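You operate a simulated robot arm through the tools that you are given. There is no shell and no other tool.

You run a simulated robot arm. Do the job below in one go: nothing can be reset, and whatever is moved stays where it is left.

JOB
Make breadcrumbs from the two bread chunks by the grinder and tip them into the small blue bowl.
Fine: push the bread down with the pusher, grind it all on to the tray, put pusher and tray on the island, spill nothing.

Only the result counts: the job must be done as asked and must still hold three seconds after the hand-in. Knocking over, shifting, dropping, spilling or breaking anything else fails it.

ROBOT AND FRAMES
A 6-joint arm with a two-finger parallel gripper, fixed in place. Base frame: the origin is at the foot of the arm, x ahead of it, y to its left, z up; the work surface is at about z = 0.93. Lengths are in m, angles in rad, forces in N, time in s.
With the tool pointing down near the work surface it reaches from about 0.14 to 0.74 m from the base axis. Its first joint turns from -2.897 to 2.897 rad. Payload 3.91 kg.
Tool frame: the origin (TCP) lies between the finger pads and is the grasp point; the fingertips stand 0.03 m ahead of it; z points along the fingers, y is the line along which they close. Largest opening 0.11 m; finger width 0.02, thickness 0.01; the body of the gripper, 0.048 by 0.112 m, starts 0.055 m behind the TCP.
Orientation is that of the tool frame in the base frame, as [roll, pitch, yaw] about the fixed x, y, z axes, in that order (R = Rz(yaw) Ry(pitch) Rx(roll)). With the fingers straight down and closing along the base's y, the tool's x points along the base's -x, its y along +y and its z along -z.

CONTROLS
- The arm moves only by the tool nudge_tool. Its argument "steps" is a list that holds one entry, the list of rows, each a list of 7 numbers: the turn, a rotation vector about the tool's x, y, z in rad, then the shift along the tool's x, y, z in m, then the gripper command, from -1 (fully open) to 1 (shut), values between in proportion. In form: [[[rx, ry, rz, x, y, z, fingers], ...]]. A call has 1 to 20 rows; each row is the pose to reach, as a shift and turn from the pose commanded when the call began, along the tool's axes at that moment. A row lasts 0.2 s, in which the tool goes at most 0.05 m and 0.15 rad; a call with a longer step from one row to the next is refused whole, and so is a gripper value outside its range. Where a pose cannot be reached the arm comes as near as it can. A force on the tool above 90 N (or 10 N above the force at the start of the call, whichever is more), or a blocked arm, ends the call early, and 0.2 s more pass. The fingers move at their own pace (about 0.045 m/s each) and stop on an object; they squeeze with about 35 N. The grip force told is the motor's: it shows also when the fingers shut on nothing. Time passes only in rows, and 0.2 s behind the last, so rows that repeat a pose let the fingers close. It gives the time, the measured TCP pose, the force on the tool (base axes), the opening and the grip force at its end, in the units of the frame above (readings bear some noise), with the torque about the TCP (base axes, N m) and any sound that the robot's microphone picked up, and new pictures: "show" is both (left out), scene, wrist or none.
- Cameras (640 x 400 px; columns grow to the right, rows downward): "scene" is fixed at [0.2197, 0.4994, 1.552]; the picture's right is [-0.73, -0.69, 0.00], its down [-0.59, 0.63, -0.50] and it looks along [0.34, -0.36, -0.87] (base axes); focal length 214 px, centre (320, 200). "wrist" rides on the gripper at [0.071, 0.022, -0.107] in the tool frame; the picture's right is [-0.29, 0.96, 0.00], its down [-0.76, -0.23, -0.61] and it looks along [-0.58, -0.18, 0.79] (tool axes); focal length 243 px, centre (320, 200). There is no depth. A picture from a camera that has moved, and an enlarged one, comes with that camera's place and axes in the base frame and with its lens.
- slide_trunk(by): slides the trunk up (or, below 0, down) by that many m; the arm rides with it, the base frame stays. It gives what a move gives, with no picture.
- zoom(camera, box): a new picture of the part [left, top, right, bottom] of that camera's present view, enlarged. No time passes.
- job_done(): hands the job in; it is judged then, once.

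Nothing tells you positions but the pictures and the camera data. Unless the task says otherwise, let go and move clear before handing in.

The tools are called as a command line: name --argument value ..., lists and objects as JSON in quotes. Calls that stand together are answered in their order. nudge_tool: Moves the arm, as the interface text tells. Its arguments: {"type":"object","properties":{"steps":{"type":"array","items":{"type":"array","items":{"type":"array","items":{"type":"number"}}}},"show":{"type":"string","enum":["both","scene","wrist","none"]}},"required":["steps"]} The other tools are called the same way: slide_trunk (by) slides the trunk up or down; zoom (camera, box) takes an enlarged picture of a part of a camera's view; job_done () hands the job in.

At the start:

```text
clock: 0.0
ee_pos: [0.3628, 0.0207, 1.3868]
tcp_rot: [3.141, 0.0, 3.141]
wrist_force: [0.4, 0.4, 0.8]
torque: [0.0, 0.0, 0.01]
gripper_width: 0.11
gripper_force: 0.0
trunk travel left (down, up): [-0.553, 0.037]
```

scene: 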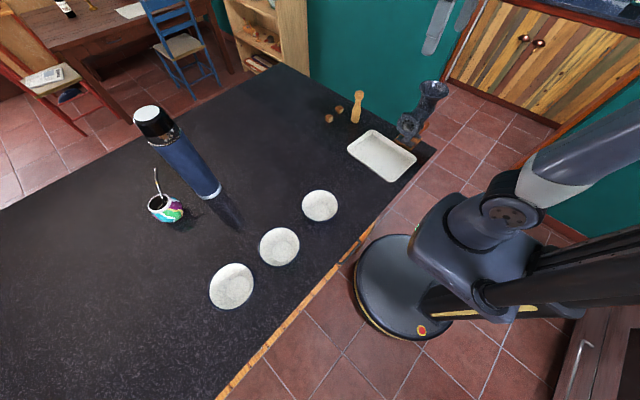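
wrist: 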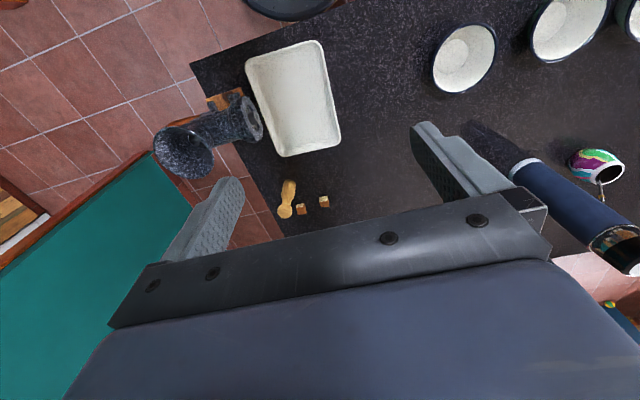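

I see a dark island with three bowls, a tray, two bread chunks, a wooden pusher and a meat grinder clamped at the counter's edge. I'll zoom in first to find where everything is.

zoom --camera "scene" --box '[310, 60, 470, 200]'

zoom --camera "scene" --box '[190, 170, 360, 320]'

zoom --camera "wrist" --box '[140, 20, 360, 230]'

zoom --camera "wrist" --box '[400, 0, 640, 150]'

```text
2.86 times, centred on (390, 130) of scene
camera zoom: at [0.2197, 0.4994, 1.552], right [-0.73, -0.69, 0.0], down [-0.59, 0.63, -0.5], along [0.34, -0.36, -0.87], focal length 613 px, centre (120, 400)
```

zoom: 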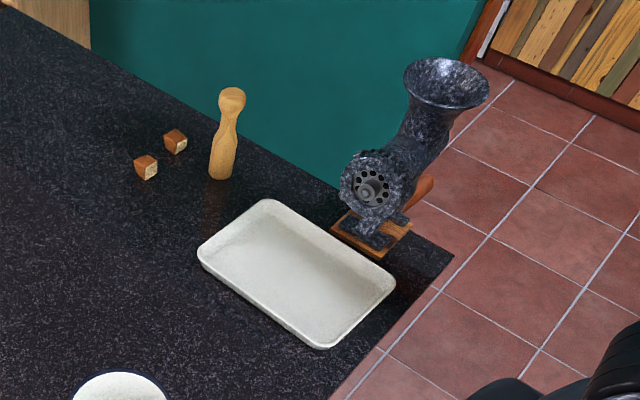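

```text
2.67 times, centred on (275, 245) of scene
camera zoom: at [0.2197, 0.4994, 1.552], right [-0.73, -0.69, 0.0], down [-0.59, 0.63, -0.5], along [0.34, -0.36, -0.87], focal length 572 px, centre (440, 80)
```

zoom: 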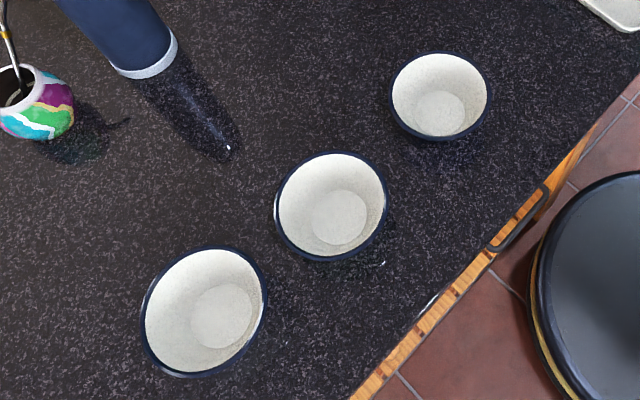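

```text
1.90 times, centred on (250, 125) of wrist
camera zoom: at [0.2924, 0.0416, 1.4933], right [0.29, 0.96, 0.0], down [0.76, -0.23, 0.61], along [0.58, -0.18, -0.79], focal length 462 px, centre (453, 343)
```

zoom: 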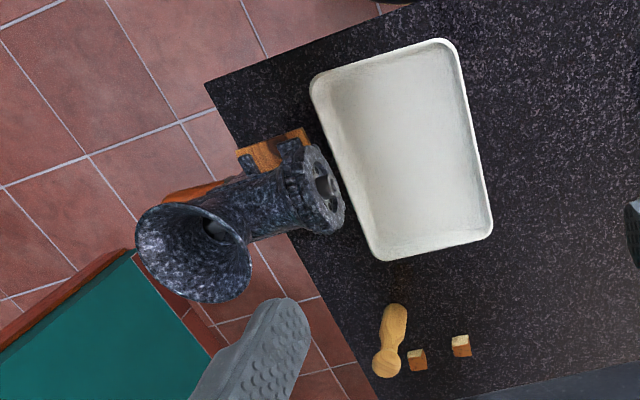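

```text
2.67 times, centred on (520, 75) of wrist
camera zoom: at [0.2924, 0.0416, 1.4933], right [0.29, 0.96, 0.0], down [0.76, -0.23, 0.61], along [0.58, -0.18, -0.79], focal length 647 px, centre (-213, 533)
```

zoom: 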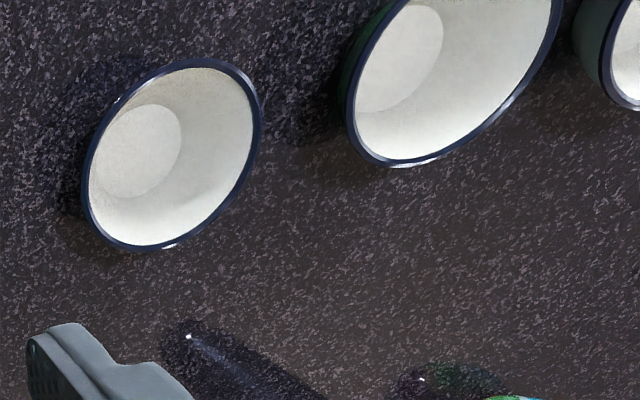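

The grinder is clamped at the counter's far end with its outlet facing the tray. The hopper mouth is near (0.40, -0.23, 1.13), and the tray covers about x 0.32–0.52, y -0.11–0.03. Next I'll swing the wrist camera round to the back of the grinder, staying high, to find the crank.

nudge_tool --steps '[[[0, 0, -0.142, 0, -0.04, 0, -1], [0, 0, -0.285, 0, -0.08, 0, -1], [0, 0, -0.428, 0, -0.12, 0, -1], [0, 0, -0.571, 0, -0.16, 0, -1], [0, 0, -0.714, 0, -0.2, 0, -1], [0, 0, -0.857, 0, -0.24, 0, -1], [0, 0, -1.0, 0, -0.28, 0, -1], [0, 0, -1.142, 0, -0.32, 0, -1], [0, 0, -1.285, 0, -0.36, 0, -1], [0, 0, -1.428, 0, -0.4, 0, -1], [0, 0, -1.571, 0, -0.44, 0, -1], [0, 0, -1.571, 0, -0.47, 0, -1], [0, 0, -1.571, 0, -0.47, 0, -1]]]'

```text
clock: 2.8
ee_pos: [0.3448, -0.4179, 1.3377]
tcp_rot: [-3.141, -0.003, -1.57]
wrist_force: [-0.4, 0.0, 0.3]
torque: [-0.05, 0.0, 0.0]
gripper_width: 0.1101
gripper_force: 0.1
out of reach, approached as far as the arm can: row 7, 8, 9, 10, 11, 12, 13
trunk travel left (down, up): [-0.553, 0.037]
camera wrist: at [0.325, -0.4895, 1.4444], right [-0.96, 0.29, 0.0], down [0.23, 0.76, 0.61], along [0.18, 0.58, -0.8], focal length 243 px, centre (320, 200)
```

scene: 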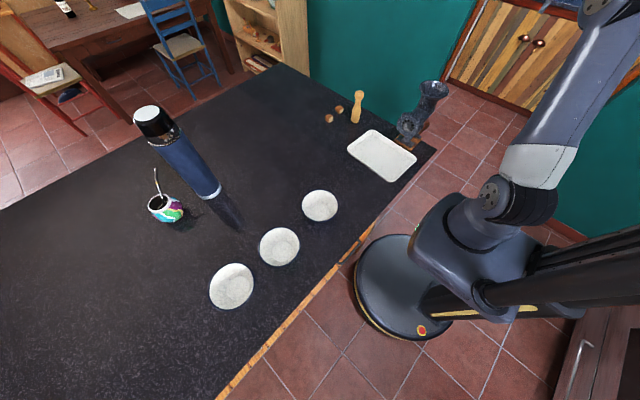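
wrist: 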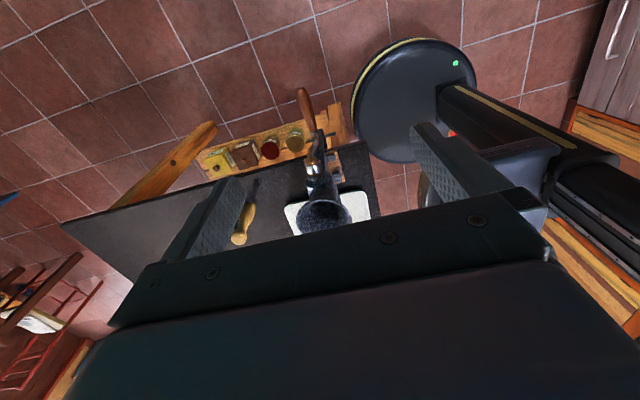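

The crank and its wooden handle are visible on the side away from the tray. I'll zoom in for detail.

zoom --camera "wrist" --box '[220, 70, 400, 240]'

zoom --camera "scene" --box '[370, 60, 470, 160]'

```text
2.35 times, centred on (310, 155) of wrist
camera zoom: at [0.325, -0.4895, 1.4444], right [-0.96, 0.29, 0.0], down [0.23, 0.76, 0.61], along [0.18, 0.58, -0.8], focal length 571 px, centre (344, 306)
```

zoom: 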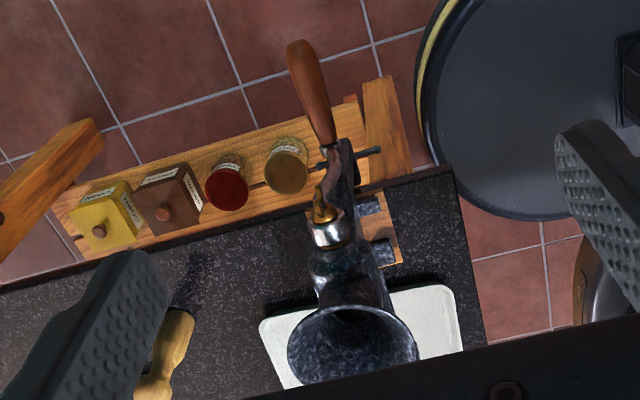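

```text
4.00 times, centred on (420, 110) of scene
camera zoom: at [0.2197, 0.4994, 1.552], right [-0.73, -0.69, 0.0], down [-0.59, 0.63, -0.5], along [0.34, -0.36, -0.87], focal length 858 px, centre (-80, 560)
```

zoom: 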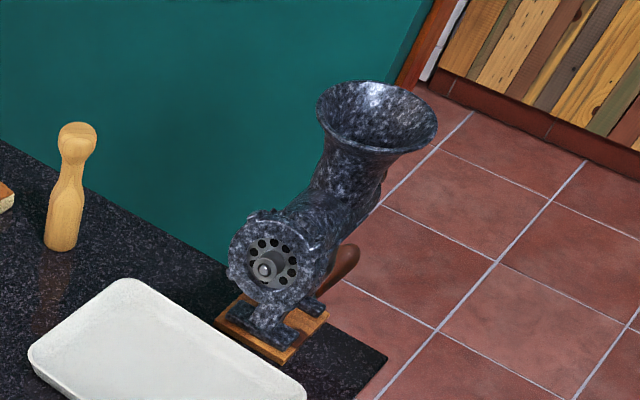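

The crank hangs straight down from the shaft at about (0.40, -0.29, 1.04). Its wooden handle points toward -y at roughly z 0.94. I'll lower the trunk, which should improve reach, and check the view again.

slide_trunk --by -0.15

```text
clock: 4.5
ee_pos: [0.3461, -0.4166, 1.1883]
tcp_rot: [-3.141, -0.003, -1.571]
wrist_force: [-0.1, -0.4, -0.2]
torque: [0.0, 0.01, 0.0]
gripper_width: 0.1102
gripper_force: 0.0
trunk travel left (down, up): [-0.403, 0.187]
```

nudge_tool --steps '[[[0, 0, 0, 0.03, -0.03, 0, -1]]]'

zoom --camera "wrist" --box '[200, 40, 460, 220]'

```text
clock: 5.0
ee_pos: [0.3671, -0.4357, 1.172]
tcp_rot: [-3.137, -0.008, -1.57]
wrist_force: [-1.3, 0.3, -0.3]
torque: [-0.01, -0.03, -0.04]
gripper_width: 0.1098
gripper_force: 0.0
out of reach, approached as far as the arm can: row 1
trunk travel left (down, up): [-0.403, 0.187]
camera wrist: at [0.3467, -0.5072, 1.2783], right [-0.96, 0.29, -0.01], down [0.23, 0.76, 0.6], along [0.18, 0.58, -0.8], focal length 243 px, centre (320, 200)
```

scene: 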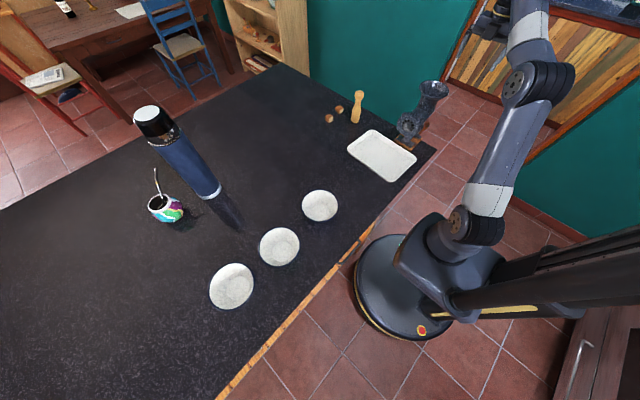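
wrist: 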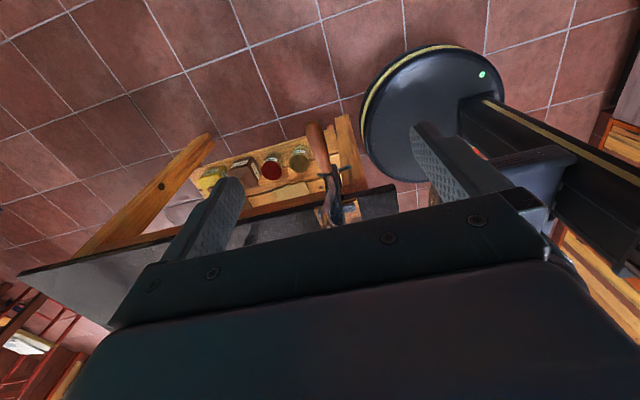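

```text
2.22 times, centred on (330, 130) of wrist
camera zoom: at [0.3467, -0.5072, 1.2783], right [-0.96, 0.29, -0.01], down [0.23, 0.76, 0.6], along [0.18, 0.58, -0.8], focal length 539 px, centre (298, 356)
```

zoom: 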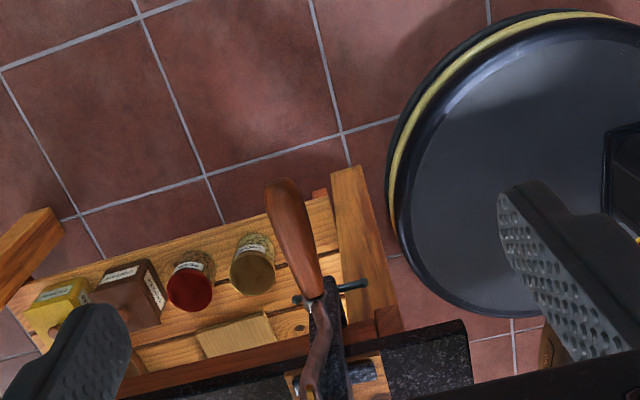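

The arm reaches better with the trunk high, since the shoulder sits near z 1.0. I'll slide it back up and look into the hopper from a more useful spot.

slide_trunk --by 0.15

```text
clock: 6.7
ee_pos: [0.3674, -0.4355, 1.3212]
tcp_rot: [-3.136, -0.006, -1.573]
wrist_force: [-0.4, -0.7, 0.4]
torque: [0.01, 0.0, -0.02]
gripper_width: 0.11
gripper_force: 0.0
trunk travel left (down, up): [-0.553, 0.037]
```

nudge_tool --steps '[[[0, 0, 0, 0.01, -0.01, 0.045, -1], [0, 0, 0, 0.02, -0.02, 0.09, -1], [0, 0, 0, 0.03, -0.03, 0.135, -1], [0, 0, 0, 0.035, -0.033, 0.18, -1], [0, 0, 0, 0.035, -0.033, 0.2, -1]]]' --show "wrist"

zoom --camera "wrist" --box '[220, 100, 460, 240]'

```text
clock: 7.9
ee_pos: [0.4014, -0.4744, 1.1204]
tcp_rot: [-3.138, -0.006, -1.572]
wrist_force: [0.4, 0.7, -0.2]
torque: [0.01, -0.02, -0.01]
gripper_width: 0.1096
gripper_force: 0.1
trunk travel left (down, up): [-0.553, 0.037]
camera wrist: at [0.3802, -0.5442, 1.2274], right [-0.96, 0.29, -0.01], down [0.23, 0.76, 0.6], along [0.18, 0.58, -0.8], focal length 243 px, centre (320, 200)
```

wrist: 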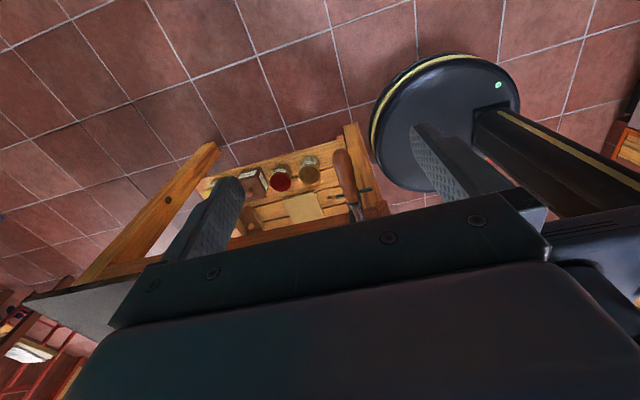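

```text
2.67 times, centred on (340, 170) of wrist
camera zoom: at [0.3802, -0.5442, 1.2274], right [-0.96, 0.29, -0.01], down [0.23, 0.76, 0.6], along [0.18, 0.58, -0.8], focal length 647 px, centre (267, 280)
```

zoom: 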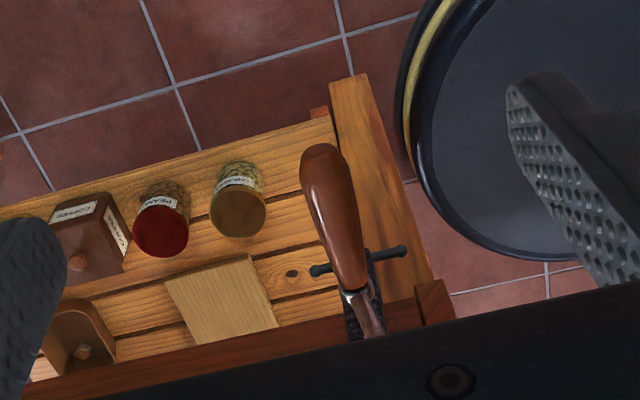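

The handle runs from about (0.40, -0.30, 0.923) to (0.40, -0.384, 0.908), and the shelf below it is well clear. Now I'll go up and around to look down into the hopper.

nudge_tool --steps '[[[0, 0, 0, 0, 0, -0.04, -1], [0, 0, 0, -0.02, 0.02, -0.08, -1], [0, 0, 0, -0.04, 0.04, -0.115, -1], [0, 0, 0.14, -0.07, 0.055, -0.13, -1], [0, 0, 0.28, -0.1, 0.065, -0.13, -1], [0, 0, 0.42, -0.13, 0.07, -0.13, -1], [0, 0, 0.56, -0.16, 0.075, -0.13, -1], [0, 0, 0.7, -0.19, 0.075, -0.13, -1], [0, 0, 0.84, -0.22, 0.075, -0.13, -1], [0, 0, 0.98, -0.25, 0.075, -0.13, -1], [0, 0, 1.12, -0.27, 0.075, -0.13, -1], [0, 0, 1.26, -0.27, 0.075, -0.13, -1], [0, 0, 1.4, -0.27, 0.075, -0.13, -1], [0, 0, 1.54, -0.27, 0.075, -0.13, -1], [0, 0, 1.571, -0.27, 0.075, -0.13, -1]]]'

zoom --camera "wrist" --box '[200, 60, 440, 240]'

```text
clock: 11.1
ee_pos: [0.3257, -0.2024, 1.2498]
tcp_rot: [-3.135, 0.005, -3.141]
wrist_force: [0.0, -0.1, 0.3]
torque: [0.02, 0.02, 0.01]
gripper_width: 0.1102
gripper_force: 0.0
trunk travel left (down, up): [-0.553, 0.037]
camera wrist: at [0.2557, -0.18, 1.3552], right [0.29, 0.96, -0.01], down [0.76, -0.23, 0.61], along [0.59, -0.18, -0.79], focal length 243 px, centre (320, 200)
```

scene: 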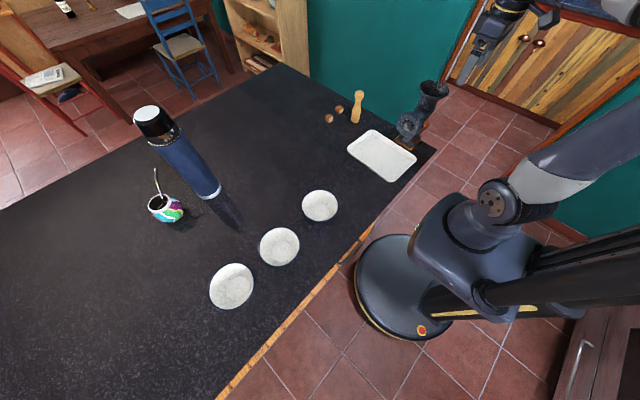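
wrist: 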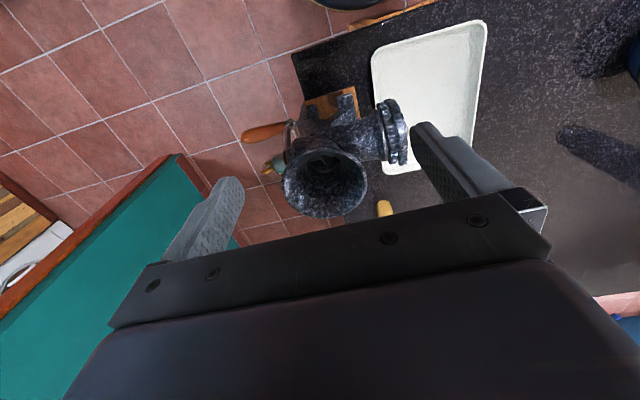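

```text
2.22 times, centred on (320, 150) of wrist
camera zoom: at [0.2557, -0.18, 1.3552], right [0.29, 0.96, -0.01], down [0.76, -0.23, 0.61], along [0.59, -0.18, -0.79], focal length 539 px, centre (320, 311)
```

zoom: 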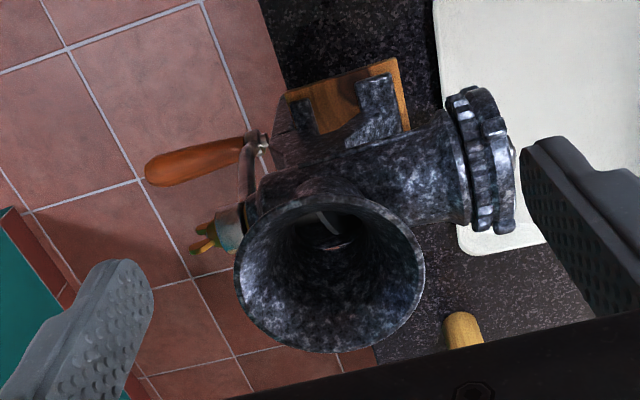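

The view into the hopper is clear, and the outlet sits right above the tray's edge. The three bowls look about the same size, so I'll zoom on each to tell which one is the small blue one.

zoom --camera "scene" --box '[295, 180, 345, 230]'

zoom --camera "scene" --box '[250, 220, 310, 275]'

zoom --camera "scene" --box '[200, 255, 265, 320]'

zoom --camera "scene" --box '[330, 110, 450, 200]'

```text
8.00 times, centred on (320, 205) of scene
camera zoom: at [0.2197, 0.4994, 1.552], right [-0.73, -0.69, 0.0], down [-0.59, 0.63, -0.5], along [0.34, -0.36, -0.87], focal length 1716 px, centre (320, 160)
```

zoom: 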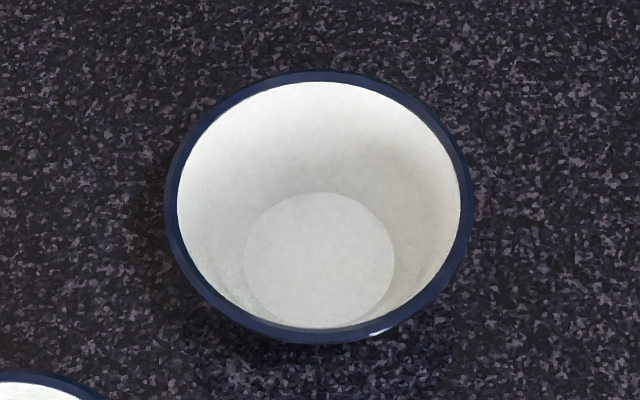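

```text
7.27 times, centred on (280, 248) of scene
camera zoom: at [0.2197, 0.4994, 1.552], right [-0.73, -0.69, 0.0], down [-0.59, 0.63, -0.5], along [0.34, -0.36, -0.87], focal length 1560 px, centre (611, -146)
```

zoom: 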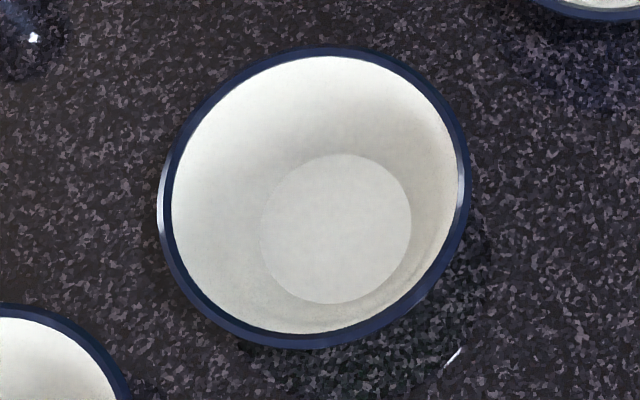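

```text
6.15 times, centred on (232, 288) of scene
camera zoom: at [0.2197, 0.4994, 1.552], right [-0.73, -0.69, 0.0], down [-0.59, 0.63, -0.5], along [0.34, -0.36, -0.87], focal length 1320 px, centre (858, -338)
```

zoom: 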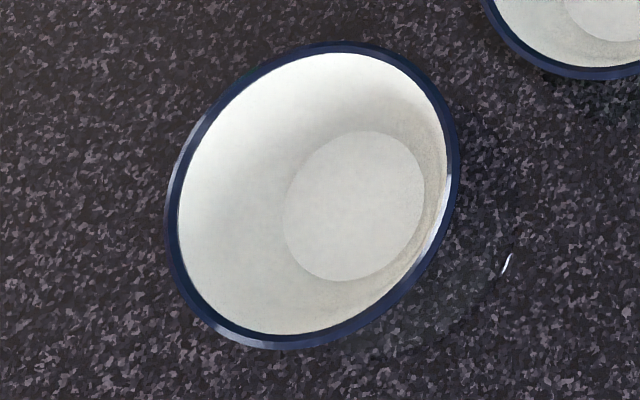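

```text
4.44 times, centred on (390, 155) of scene
camera zoom: at [0.2197, 0.4994, 1.552], right [-0.73, -0.69, 0.0], down [-0.59, 0.63, -0.5], along [0.34, -0.36, -0.87], focal length 953 px, centre (9, 400)
```

zoom: 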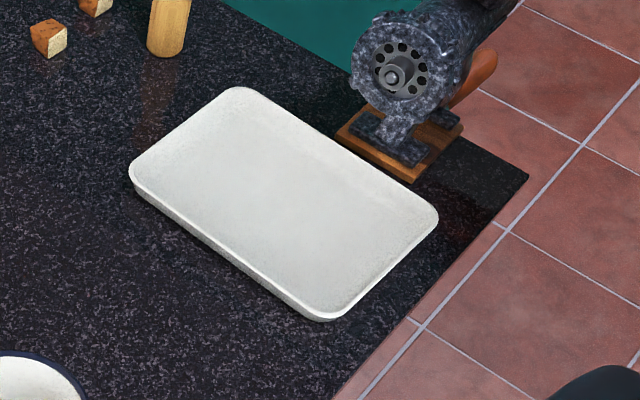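

nudge_tool --steps '[[[0, 0, 0, 0, 0.047, 0, -1], [0, 0, 0, 0, 0.094, 0, -1], [0, 0, 0, 0, 0.141, 0, -1], [0, -0.1, 0, 0, 0.188, 0, -1], [0, -0.2, 0, 0, 0.235, 0.02, -1], [0, -0.3, 0, 0, 0.282, 0.04, -1], [0, -0.4, 0, 0, 0.329, 0.06, -1], [0, -0.5, 0, 0, 0.376, 0.08, -1], [0, -0.6, 0, 0.005, 0.423, 0.1, -1], [0, -0.6, 0, 0.01, 0.47, 0.12, -1], [0, -0.6, 0, 0.015, 0.517, 0.14, -1], [0, -0.6, 0, 0.02, 0.56, 0.16, -1]]]'

zoom --camera "wrist" --box '[120, 0, 640, 280]'

```text
refused: row 5 steps farther than a row can; nothing moved
```

```text
1.23 times, centred on (380, 140) of wrist
camera zoom: at [0.2557, -0.18, 1.3552], right [0.29, 0.96, -0.01], down [0.76, -0.23, 0.61], along [0.59, -0.18, -0.79], focal length 299 px, centre (246, 274)
```

zoom: 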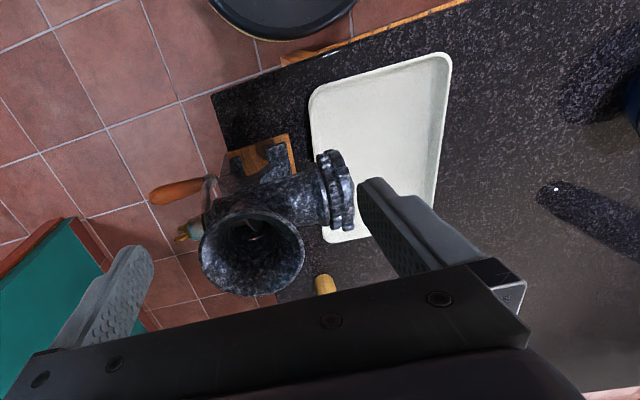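

The step was slightly too long, so I'll resend it with shorter rows.

nudge_tool --steps '[[[0, 0, 0, 0, 0.045, 0, -1], [0, 0, 0, 0, 0.09, 0, -1], [0, 0, 0, 0, 0.135, 0, -1], [0, -0.1, 0, 0, 0.18, 0, -1], [0, -0.2, 0, 0, 0.225, 0.01, -1], [0, -0.3, 0, 0, 0.27, 0.025, -1], [0, -0.4, 0, 0, 0.315, 0.04, -1], [0, -0.5, 0, 0, 0.36, 0.055, -1], [0, -0.6, 0, 0.005, 0.405, 0.07, -1], [0, -0.6, 0, 0.01, 0.45, 0.09, -1], [0, -0.6, 0, 0.015, 0.49, 0.115, -1], [0, -0.6, 0, 0.02, 0.53, 0.14, -1], [0, -0.6, 0, 0.02, 0.56, 0.16, -1]]]'

zoom --camera "wrist" --box '[120, 0, 640, 280]'

```text
clock: 13.9
ee_pos: [0.3055, 0.3574, 1.0849]
tcp_rot: [-3.135, 0.606, -3.137]
wrist_force: [-0.1, 0.1, -0.5]
torque: [0.02, 0.02, -0.04]
gripper_width: 0.11
gripper_force: 0.1
trunk travel left (down, up): [-0.553, 0.037]
camera wrist: at [0.1878, 0.3787, 1.1312], right [0.24, 0.96, 0.16], down [0.28, -0.22, 0.93], along [0.93, -0.18, -0.32], focal length 243 px, centre (320, 200)
```

scene: 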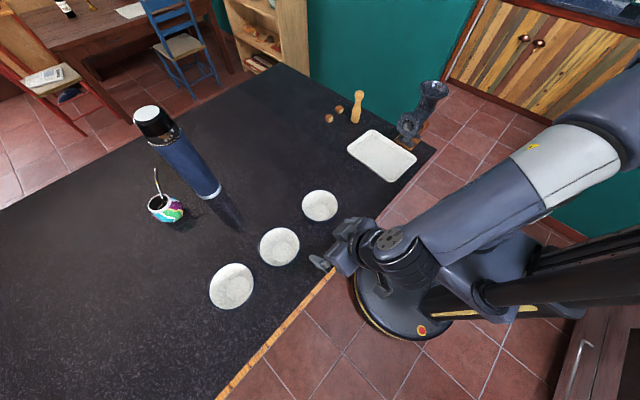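
wrist: 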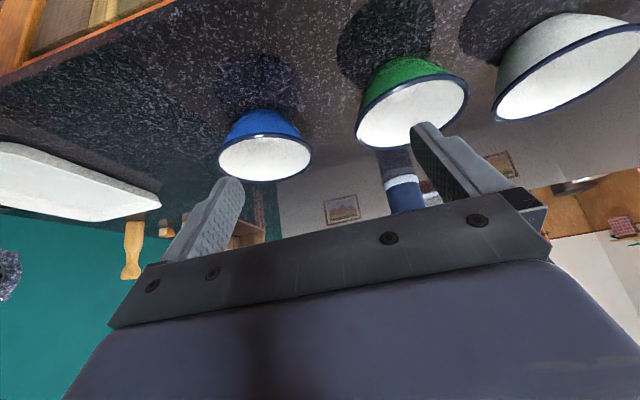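

```text
1.23 times, centred on (380, 140) of wrist
camera zoom: at [0.1878, 0.3787, 1.1312], right [0.24, 0.96, 0.16], down [0.28, -0.22, 0.93], along [0.93, -0.18, -0.32], focal length 299 px, centre (246, 274)
```

zoom: 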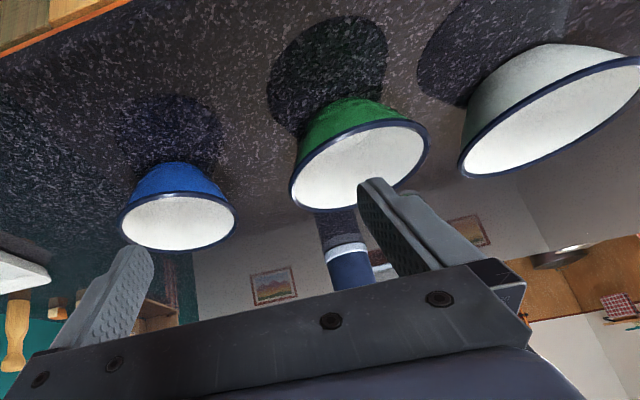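

The blue bowl is the one nearest the grinder, centred at about (0.43, 0.278) with its rim near z 0.98; the other two are green and white. Next I'll look straight down at the outlet and the tray edge to check how they line up.

nudge_tool --steps '[[[0, 0.12, 0, -0.0227, -0.0115, -0.0245, -1], [0, 0.24, 0, -0.0454, -0.023, -0.0489, -1], [0, 0.36, 0, -0.068, -0.0344, -0.0734, -1], [0, 0.48, 0, -0.0907, -0.0459, -0.0978, -1], [0, 0.6, 0, -0.1134, -0.0574, -0.1223, -1], [0, 0.67, 0, -0.1179, -0.1007, -0.1152, -1], [0, 0.741, 0, -0.1225, -0.1441, -0.108, -1], [0, 0.811, 0, -0.127, -0.1874, -0.1009, -1], [0, 0.881, 0, -0.1316, -0.2307, -0.0937, -1], [0, 0.952, 0, -0.1361, -0.2741, -0.0866, -1], [0, 1.022, 0, -0.1407, -0.3174, -0.0794, -1], [0, 1.092, 0, -0.1452, -0.3607, -0.0723, -1], [0, 1.163, 0, -0.1498, -0.4041, -0.0651, -1], [0, 1.233, 0, -0.1543, -0.4474, -0.058, -1], [0, 1.233, 0, -0.1543, -0.4474, -0.058, -1]]]'

zoom --camera "wrist" --box '[120, 0, 520, 250]'

```text
clock: 17.1
ee_pos: [0.3905, -0.0914, 1.1992]
tcp_rot: [-3.132, -0.626, 3.137]
wrist_force: [0.4, 0.1, -0.3]
torque: [-0.02, -0.02, 0.0]
gripper_width: 0.1099
gripper_force: 0.1
out of reach, approached as far as the arm can: row 13, 14, 15
trunk travel left (down, up): [-0.553, 0.037]
camera wrist: at [0.3973, -0.0692, 1.327], right [0.23, 0.96, -0.18], down [0.97, -0.23, 0.05], along [0.01, -0.18, -0.98], focal length 243 px, centre (320, 200)
```

scene: 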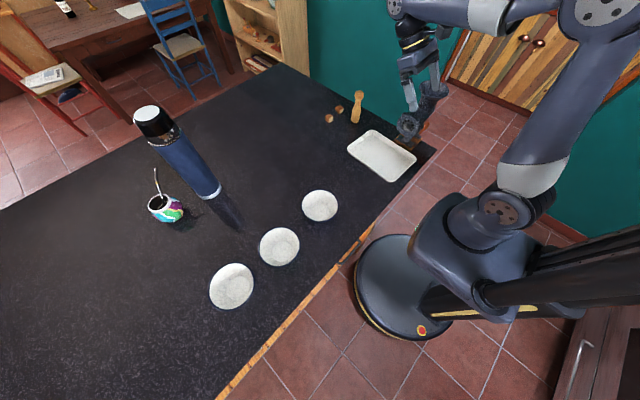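
wrist: 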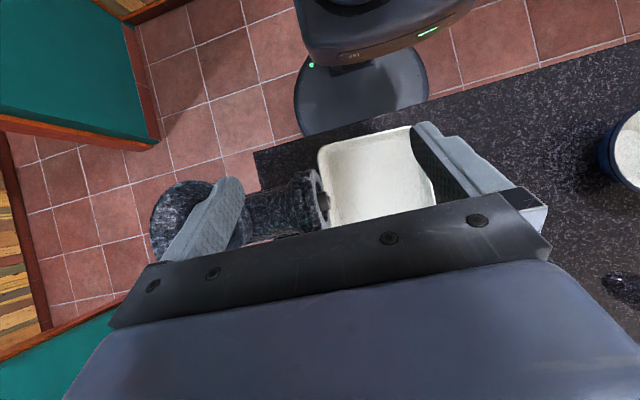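

```text
1.60 times, centred on (320, 125) of wrist
camera zoom: at [0.3973, -0.0692, 1.327], right [0.23, 0.96, -0.18], down [0.97, -0.23, 0.05], along [0.01, -0.18, -0.98], focal length 388 px, centre (320, 320)
```

zoom: 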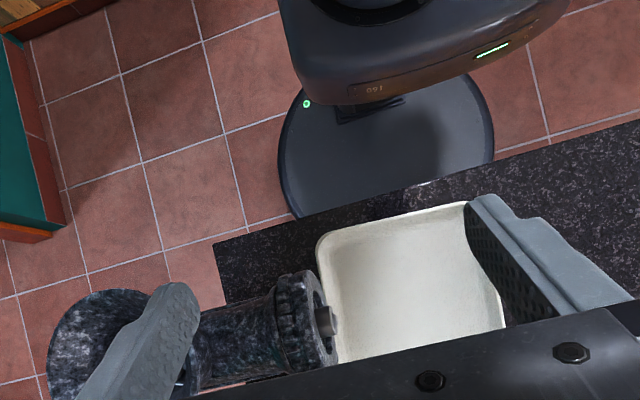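

The outlet face sits at about y = -0.12, right over the tray's edge, so I'd like to slide the tray 2 cm further under it. First I need a low view along -y to measure the tray's height.

nudge_tool --steps '[[[0, -0.126, 0, 0, 0.04, 0, -1], [0, -0.252, 0, 0, 0.08, 0, -1], [0, -0.378, 0, 0, 0.12, 0, -1], [0, -0.504, 0, 0, 0.16, 0, -1], [0, -0.63, 0, 0, 0.2, 0, -1], [0, -0.63, 0, 0, 0.21, 0, -1]]]' --show "none"

nudge_tool --steps '[[[0, 0, 0.143, 0, 0.0, 0, -1], [0, 0, 0.286, 0, 0.0, 0, -1], [0, 0, 0.429, 0, 0.0, 0, -1], [0, 0, 0.571, 0, 0.0, 0, -1], [0, 0, 0.714, 0, 0.0, 0, -1], [0, 0, 0.857, 0, 0.0, 0, -1], [0, 0, 1.0, 0, 0.0, 0, -1], [0, 0, 1.143, 0, 0.0, 0, -1], [0, 0, 1.286, 0, 0.0, 0, -1], [0, 0, 1.429, 0, 0.0, 0, -1], [0, 0, 1.571, 0, 0.0, 0, -1]]]'

```text
clock: 18.5
ee_pos: [0.3918, 0.1208, 1.1973]
tcp_rot: [-3.136, 0.003, 3.141]
wrist_force: [0.2, -0.4, 0.6]
torque: [-0.02, -0.02, -0.01]
gripper_width: 0.1099
gripper_force: 0.0
trunk travel left (down, up): [-0.553, 0.037]
```

```text
clock: 20.9
ee_pos: [0.3905, 0.1187, 1.1979]
tcp_rot: [3.139, 0.007, 1.568]
wrist_force: [-0.2, -0.1, -0.2]
torque: [0.0, -0.03, -0.01]
gripper_width: 0.1102
gripper_force: 0.0
trunk travel left (down, up): [-0.553, 0.037]
camera wrist: at [0.414, 0.1907, 1.3039], right [0.96, -0.29, 0.0], down [-0.23, -0.75, 0.61], along [-0.18, -0.59, -0.79], focal length 243 px, centre (320, 200)
```

scene: 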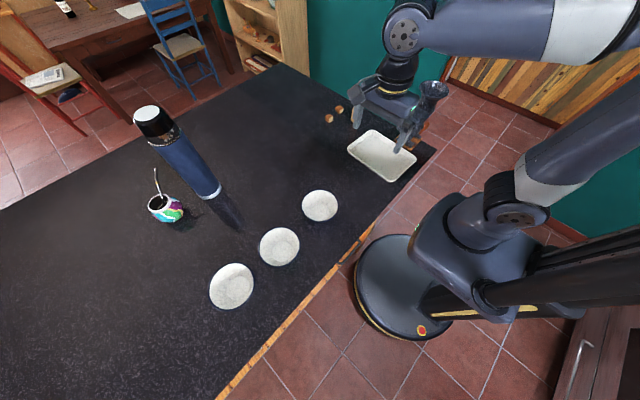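
wrist: 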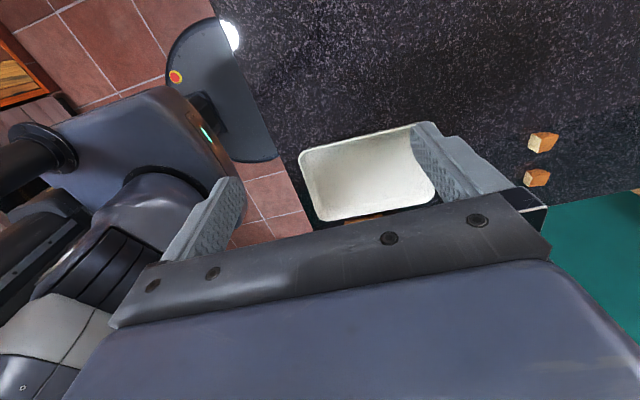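

nudge_tool --steps '[[[0, -0.12, 0, 0.01, 0.01, 0.03, -1], [0, -0.24, 0, 0.02, 0.015, 0.06, -1], [0, -0.36, 0, 0.03, 0.02, 0.09, -1], [0, -0.48, 0, 0.03, 0.03, 0.12, -1], [0, -0.6, 0, 0.03, 0.03, 0.14, -1], [0, -0.7, 0, 0.03, 0.03, 0.15, -1]]]' --show "wrist"

zoom --camera "wrist" --box '[200, 60, 440, 240]'

```text
clock: 22.3
ee_pos: [0.4212, 0.1497, 1.0476]
tcp_rot: [3.138, 0.708, 1.569]
wrist_force: [0.5, -0.7, -0.3]
torque: [0.01, 0.04, 0.01]
gripper_width: 0.1101
gripper_force: 0.0
trunk travel left (down, up): [-0.553, 0.037]
camera wrist: at [0.4444, 0.272, 1.0817], right [0.96, -0.22, 0.19], down [-0.23, -0.18, 0.96], along [-0.18, -0.96, -0.22], focal length 243 px, centre (320, 200)
```

wrist: 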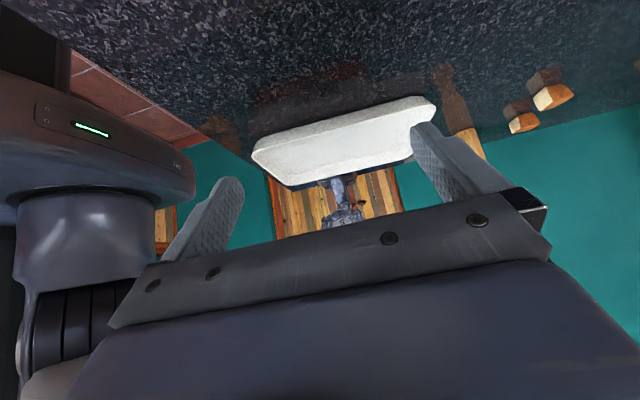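

```text
2.22 times, centred on (320, 150) of wrist
camera zoom: at [0.4444, 0.272, 1.0817], right [0.96, -0.22, 0.19], down [-0.23, -0.18, 0.96], along [-0.18, -0.96, -0.22], focal length 539 px, centre (320, 311)
```

zoom: 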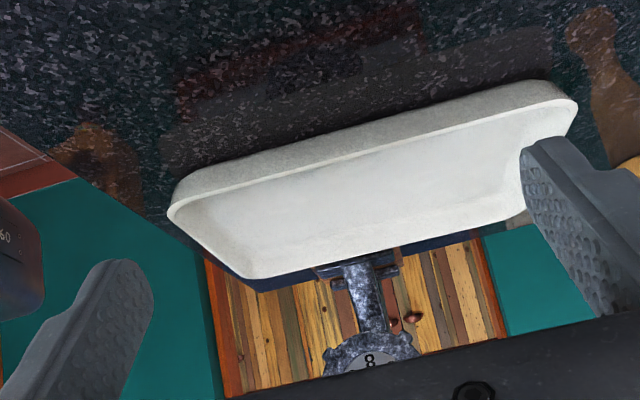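

The tray rim is about 2.2 cm high (z ≈ 0.952) and its near long edge is at y ≈ 0.017. I'll straighten the tool and use both open fingertips to push the tray evenly 2 cm toward the grinder.

nudge_tool --steps '[[[0, 0.117, 0, -0.012, 0.001, 0.0055, -1], [0, 0.233, 0, -0.0235, 0.002, 0.011, -1], [0, 0.35, 0, -0.035, 0.003, 0.0165, -1], [0, 0.467, 0, -0.047, 0.004, 0.022, -1], [0, 0.583, 0, -0.0585, 0.005, 0.0275, -1], [0, 0.7, 0, -0.07, 0.0065, 0.0328, -1], [0, 0.7, 0, -0.07, 0.0065, 0.0328, -1]]]'

```text
clock: 23.9
ee_pos: [0.4278, 0.0752, 1.0695]
tcp_rot: [3.139, 0.006, 1.571]
wrist_force: [-0.3, 0.0, 1.1]
torque: [-0.01, -0.02, 0.01]
gripper_width: 0.1098
gripper_force: 0.0
trunk travel left (down, up): [-0.553, 0.037]
camera wrist: at [0.4503, 0.1452, 1.1748], right [0.96, -0.29, 0.0], down [-0.23, -0.76, 0.61], along [-0.17, -0.59, -0.79], focal length 243 px, centre (320, 200)
```

scene: 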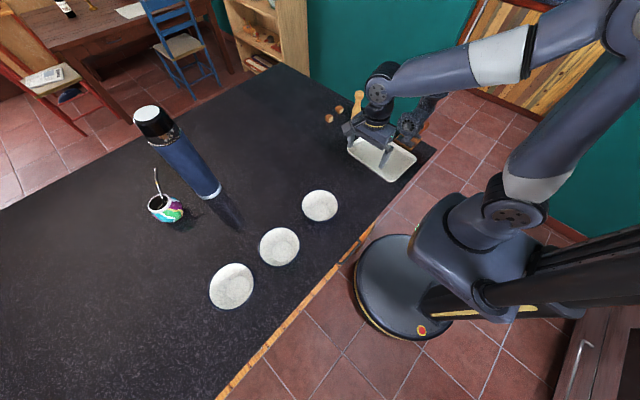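
wrist: 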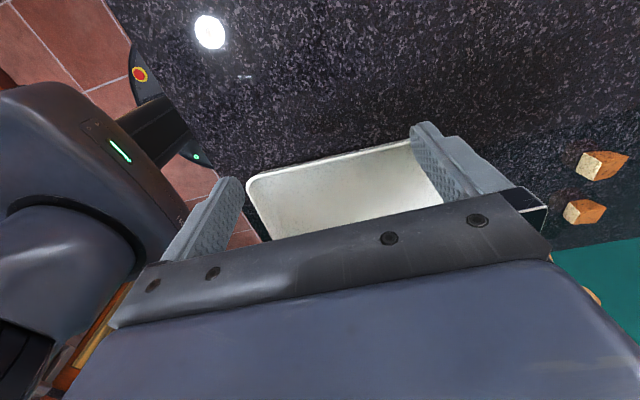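

nudge_tool --steps '[[[0, 0, 0, 0, 0, 0.035, -1], [0, 0, 0, 0, 0, 0.07, -1], [0, 0, 0, 0, 0, 0.0975, -1], [0, 0, 0, 0, 0, 0.0975, -1]]]'

zoom --camera "wrist" --box '[200, 60, 520, 240]'

```text
clock: 24.9
ee_pos: [0.4277, 0.0738, 0.9712]
tcp_rot: [3.14, 0.007, 1.572]
wrist_force: [0.3, -0.1, -0.3]
torque: [-0.02, 0.01, -0.01]
gripper_width: 0.1104
gripper_force: 0.0
trunk travel left (down, up): [-0.553, 0.037]
camera wrist: at [0.4507, 0.145, 1.076], right [0.96, -0.29, 0.0], down [-0.23, -0.76, 0.61], along [-0.17, -0.59, -0.79], focal length 243 px, centre (320, 200)
```

scene: 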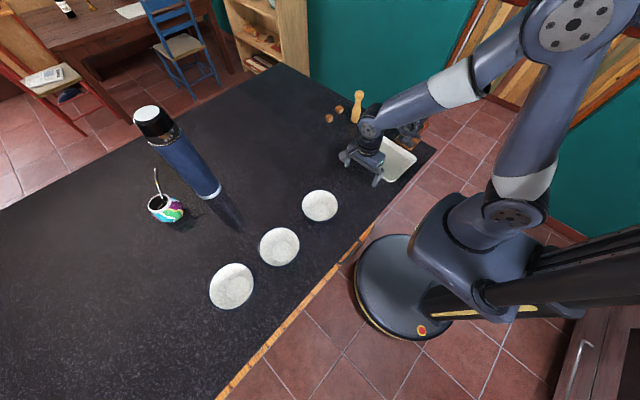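
wrist: 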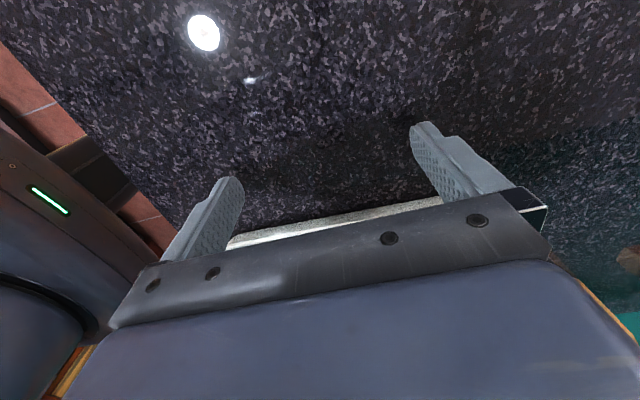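

```text
2.00 times, centred on (360, 150) of wrist
camera zoom: at [0.4507, 0.145, 1.076], right [0.96, -0.29, 0.0], down [-0.23, -0.76, 0.61], along [-0.17, -0.59, -0.79], focal length 485 px, centre (240, 300)
```

zoom: 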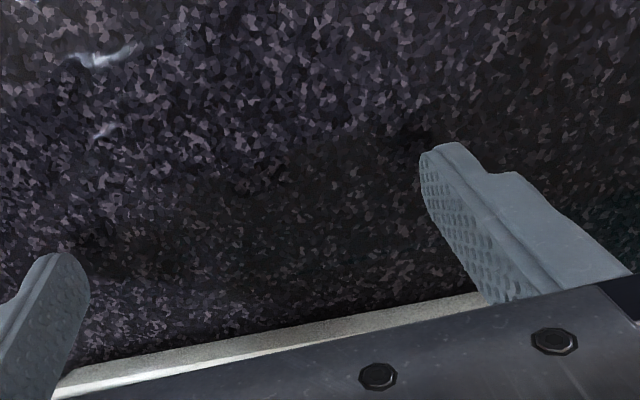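

nudge_tool --steps '[[[0, 0, 0, -0.02, 0, 0, -1], [0, 0, 0, -0.03, 0, 0, -1], [0, 0, 0, -0.037, 0, 0, -1], [0, 0, 0, -0.043, 0, 0, -1], [0, 0, 0, -0.049, 0, 0, -1], [0, 0, 0, -0.055, 0, 0, -1], [0, 0, 0, -0.06, 0, 0, -1], [0, 0, 0, -0.06, 0, 0, -1]]]'

zoom --camera "wrist" --box '[200, 60, 520, 240]'

zoom --camera "scene" --box '[330, 80, 460, 190]'

```text
clock: 26.7
ee_pos: [0.4265, 0.0145, 0.971]
tcp_rot: [3.141, 0.007, 1.571]
wrist_force: [0.0, 0.4, 1.3]
torque: [0.03, 0.02, 0.04]
gripper_width: 0.1101
gripper_force: 0.0
trunk travel left (down, up): [-0.553, 0.037]
camera wrist: at [0.4505, 0.0847, 1.0772], right [0.96, -0.29, 0.0], down [-0.23, -0.76, 0.61], along [-0.17, -0.59, -0.79], focal length 243 px, centre (320, 200)
```

scene: 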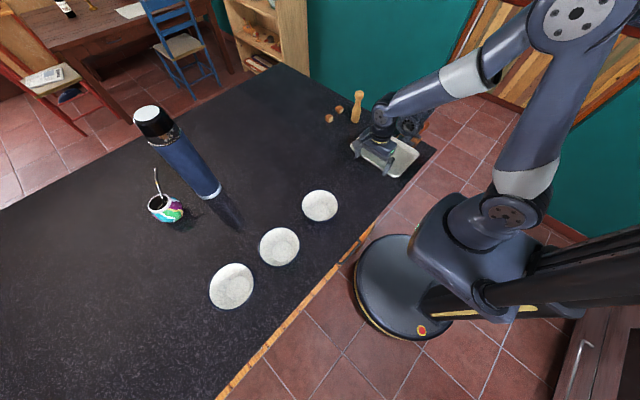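
wrist: 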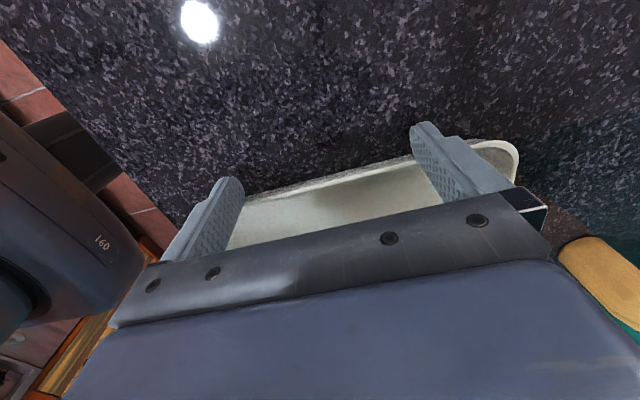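

```text
2.00 times, centred on (360, 150) of wrist
camera zoom: at [0.4505, 0.0847, 1.0772], right [0.96, -0.29, 0.0], down [-0.23, -0.76, 0.61], along [-0.17, -0.59, -0.79], focal length 485 px, centre (240, 300)
```

zoom: 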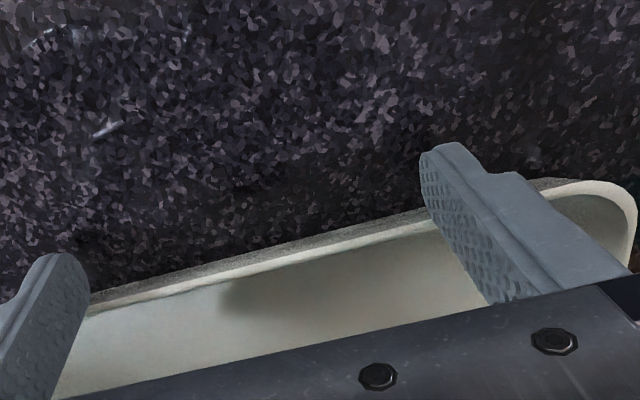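

```text
3.64 times, centred on (395, 135) of scene
camera zoom: at [0.2197, 0.4994, 1.552], right [-0.73, -0.69, 0.0], down [-0.59, 0.63, -0.5], along [0.34, -0.36, -0.87], focal length 780 px, centre (47, 436)
```

zoom: 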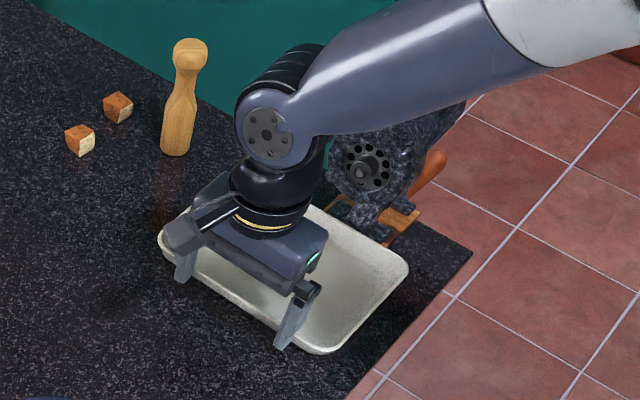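

The tray now lies square with its grinder-side edge at about y = -0.142, safely under the outlet. I'll back off, rise and move over to the bread chunks.

nudge_tool --steps '[[[0, 0, 0, 0.03, 0, 0, -1], [0, 0, 0, 0.03, 0, -0.045, -1], [0, 0, 0, 0.03, 0, -0.09, -1], [0, 0, 0, 0.03, 0, -0.135, -1], [0, 0, 0, 0.03, 0, -0.165, -1], [0, 0, 0, 0.006, 0.039, -0.165, -1], [0, 0, 0, -0.018, 0.078, -0.165, -1], [0, 0, 0, -0.042, 0.117, -0.165, -1], [0, 0, 0, -0.066, 0.156, -0.165, -1], [0, 0, 0, -0.09, 0.195, -0.165, -1], [0, 0, 0, -0.1, 0.2235, -0.165, -1], [0, 0, 0, -0.1, 0.2235, -0.165, -1]]]'

zoom --camera "wrist" --box '[200, 40, 520, 240]'

zoom --camera "scene" --box '[330, 80, 460, 190]'

```text
clock: 29.3
ee_pos: [0.6524, -0.0843, 1.1362]
tcp_rot: [3.14, 0.005, 1.57]
wrist_force: [-1.1, -0.4, 0.8]
torque: [0.0, 0.03, 0.02]
gripper_width: 0.11
gripper_force: 0.1
trunk travel left (down, up): [-0.553, 0.037]
camera wrist: at [0.6739, -0.0147, 1.243], right [0.96, -0.29, 0.0], down [-0.23, -0.76, 0.61], along [-0.18, -0.59, -0.79], focal length 243 px, centre (320, 200)
```

scene: 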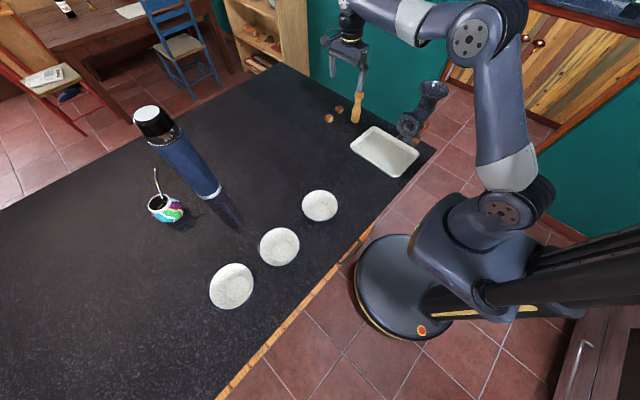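
wrist: 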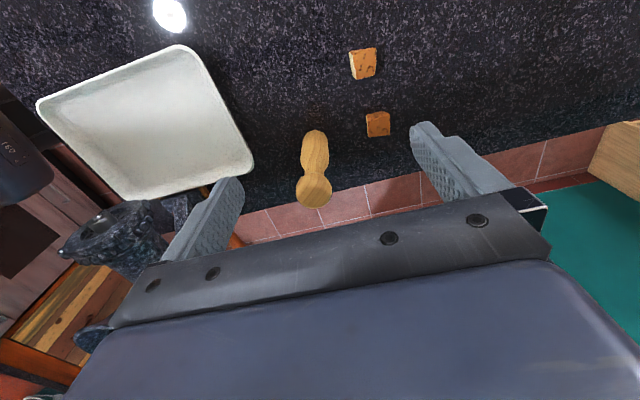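

```text
2.00 times, centred on (360, 140) of wrist
camera zoom: at [0.6739, -0.0147, 1.243], right [0.96, -0.29, 0.0], down [-0.23, -0.76, 0.61], along [-0.18, -0.59, -0.79], focal length 485 px, centre (240, 320)
```

zoom: 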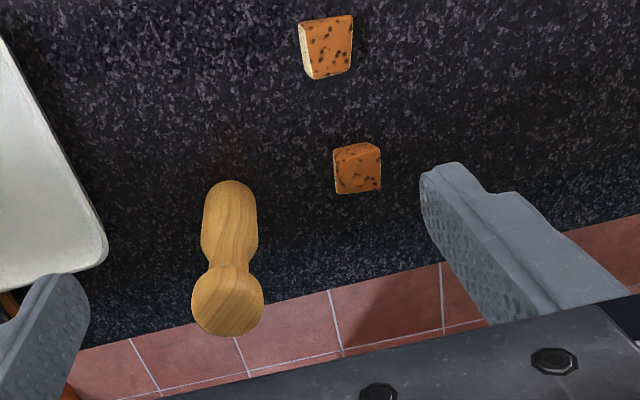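

```text
3.64 times, centred on (395, 135) of scene
camera zoom: at [0.2197, 0.4994, 1.552], right [-0.73, -0.69, 0.0], down [-0.59, 0.63, -0.5], along [0.34, -0.36, -0.87], focal length 780 px, centre (47, 436)
```

zoom: 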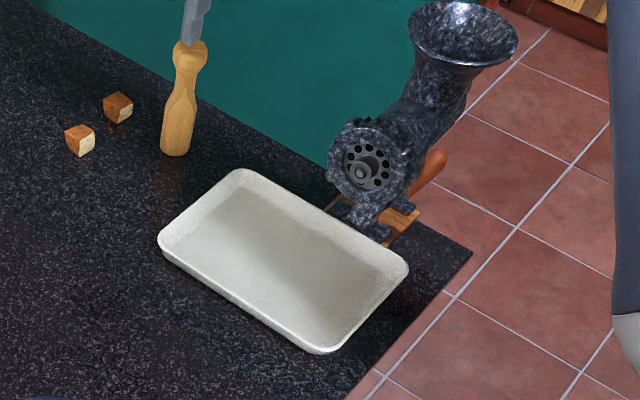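

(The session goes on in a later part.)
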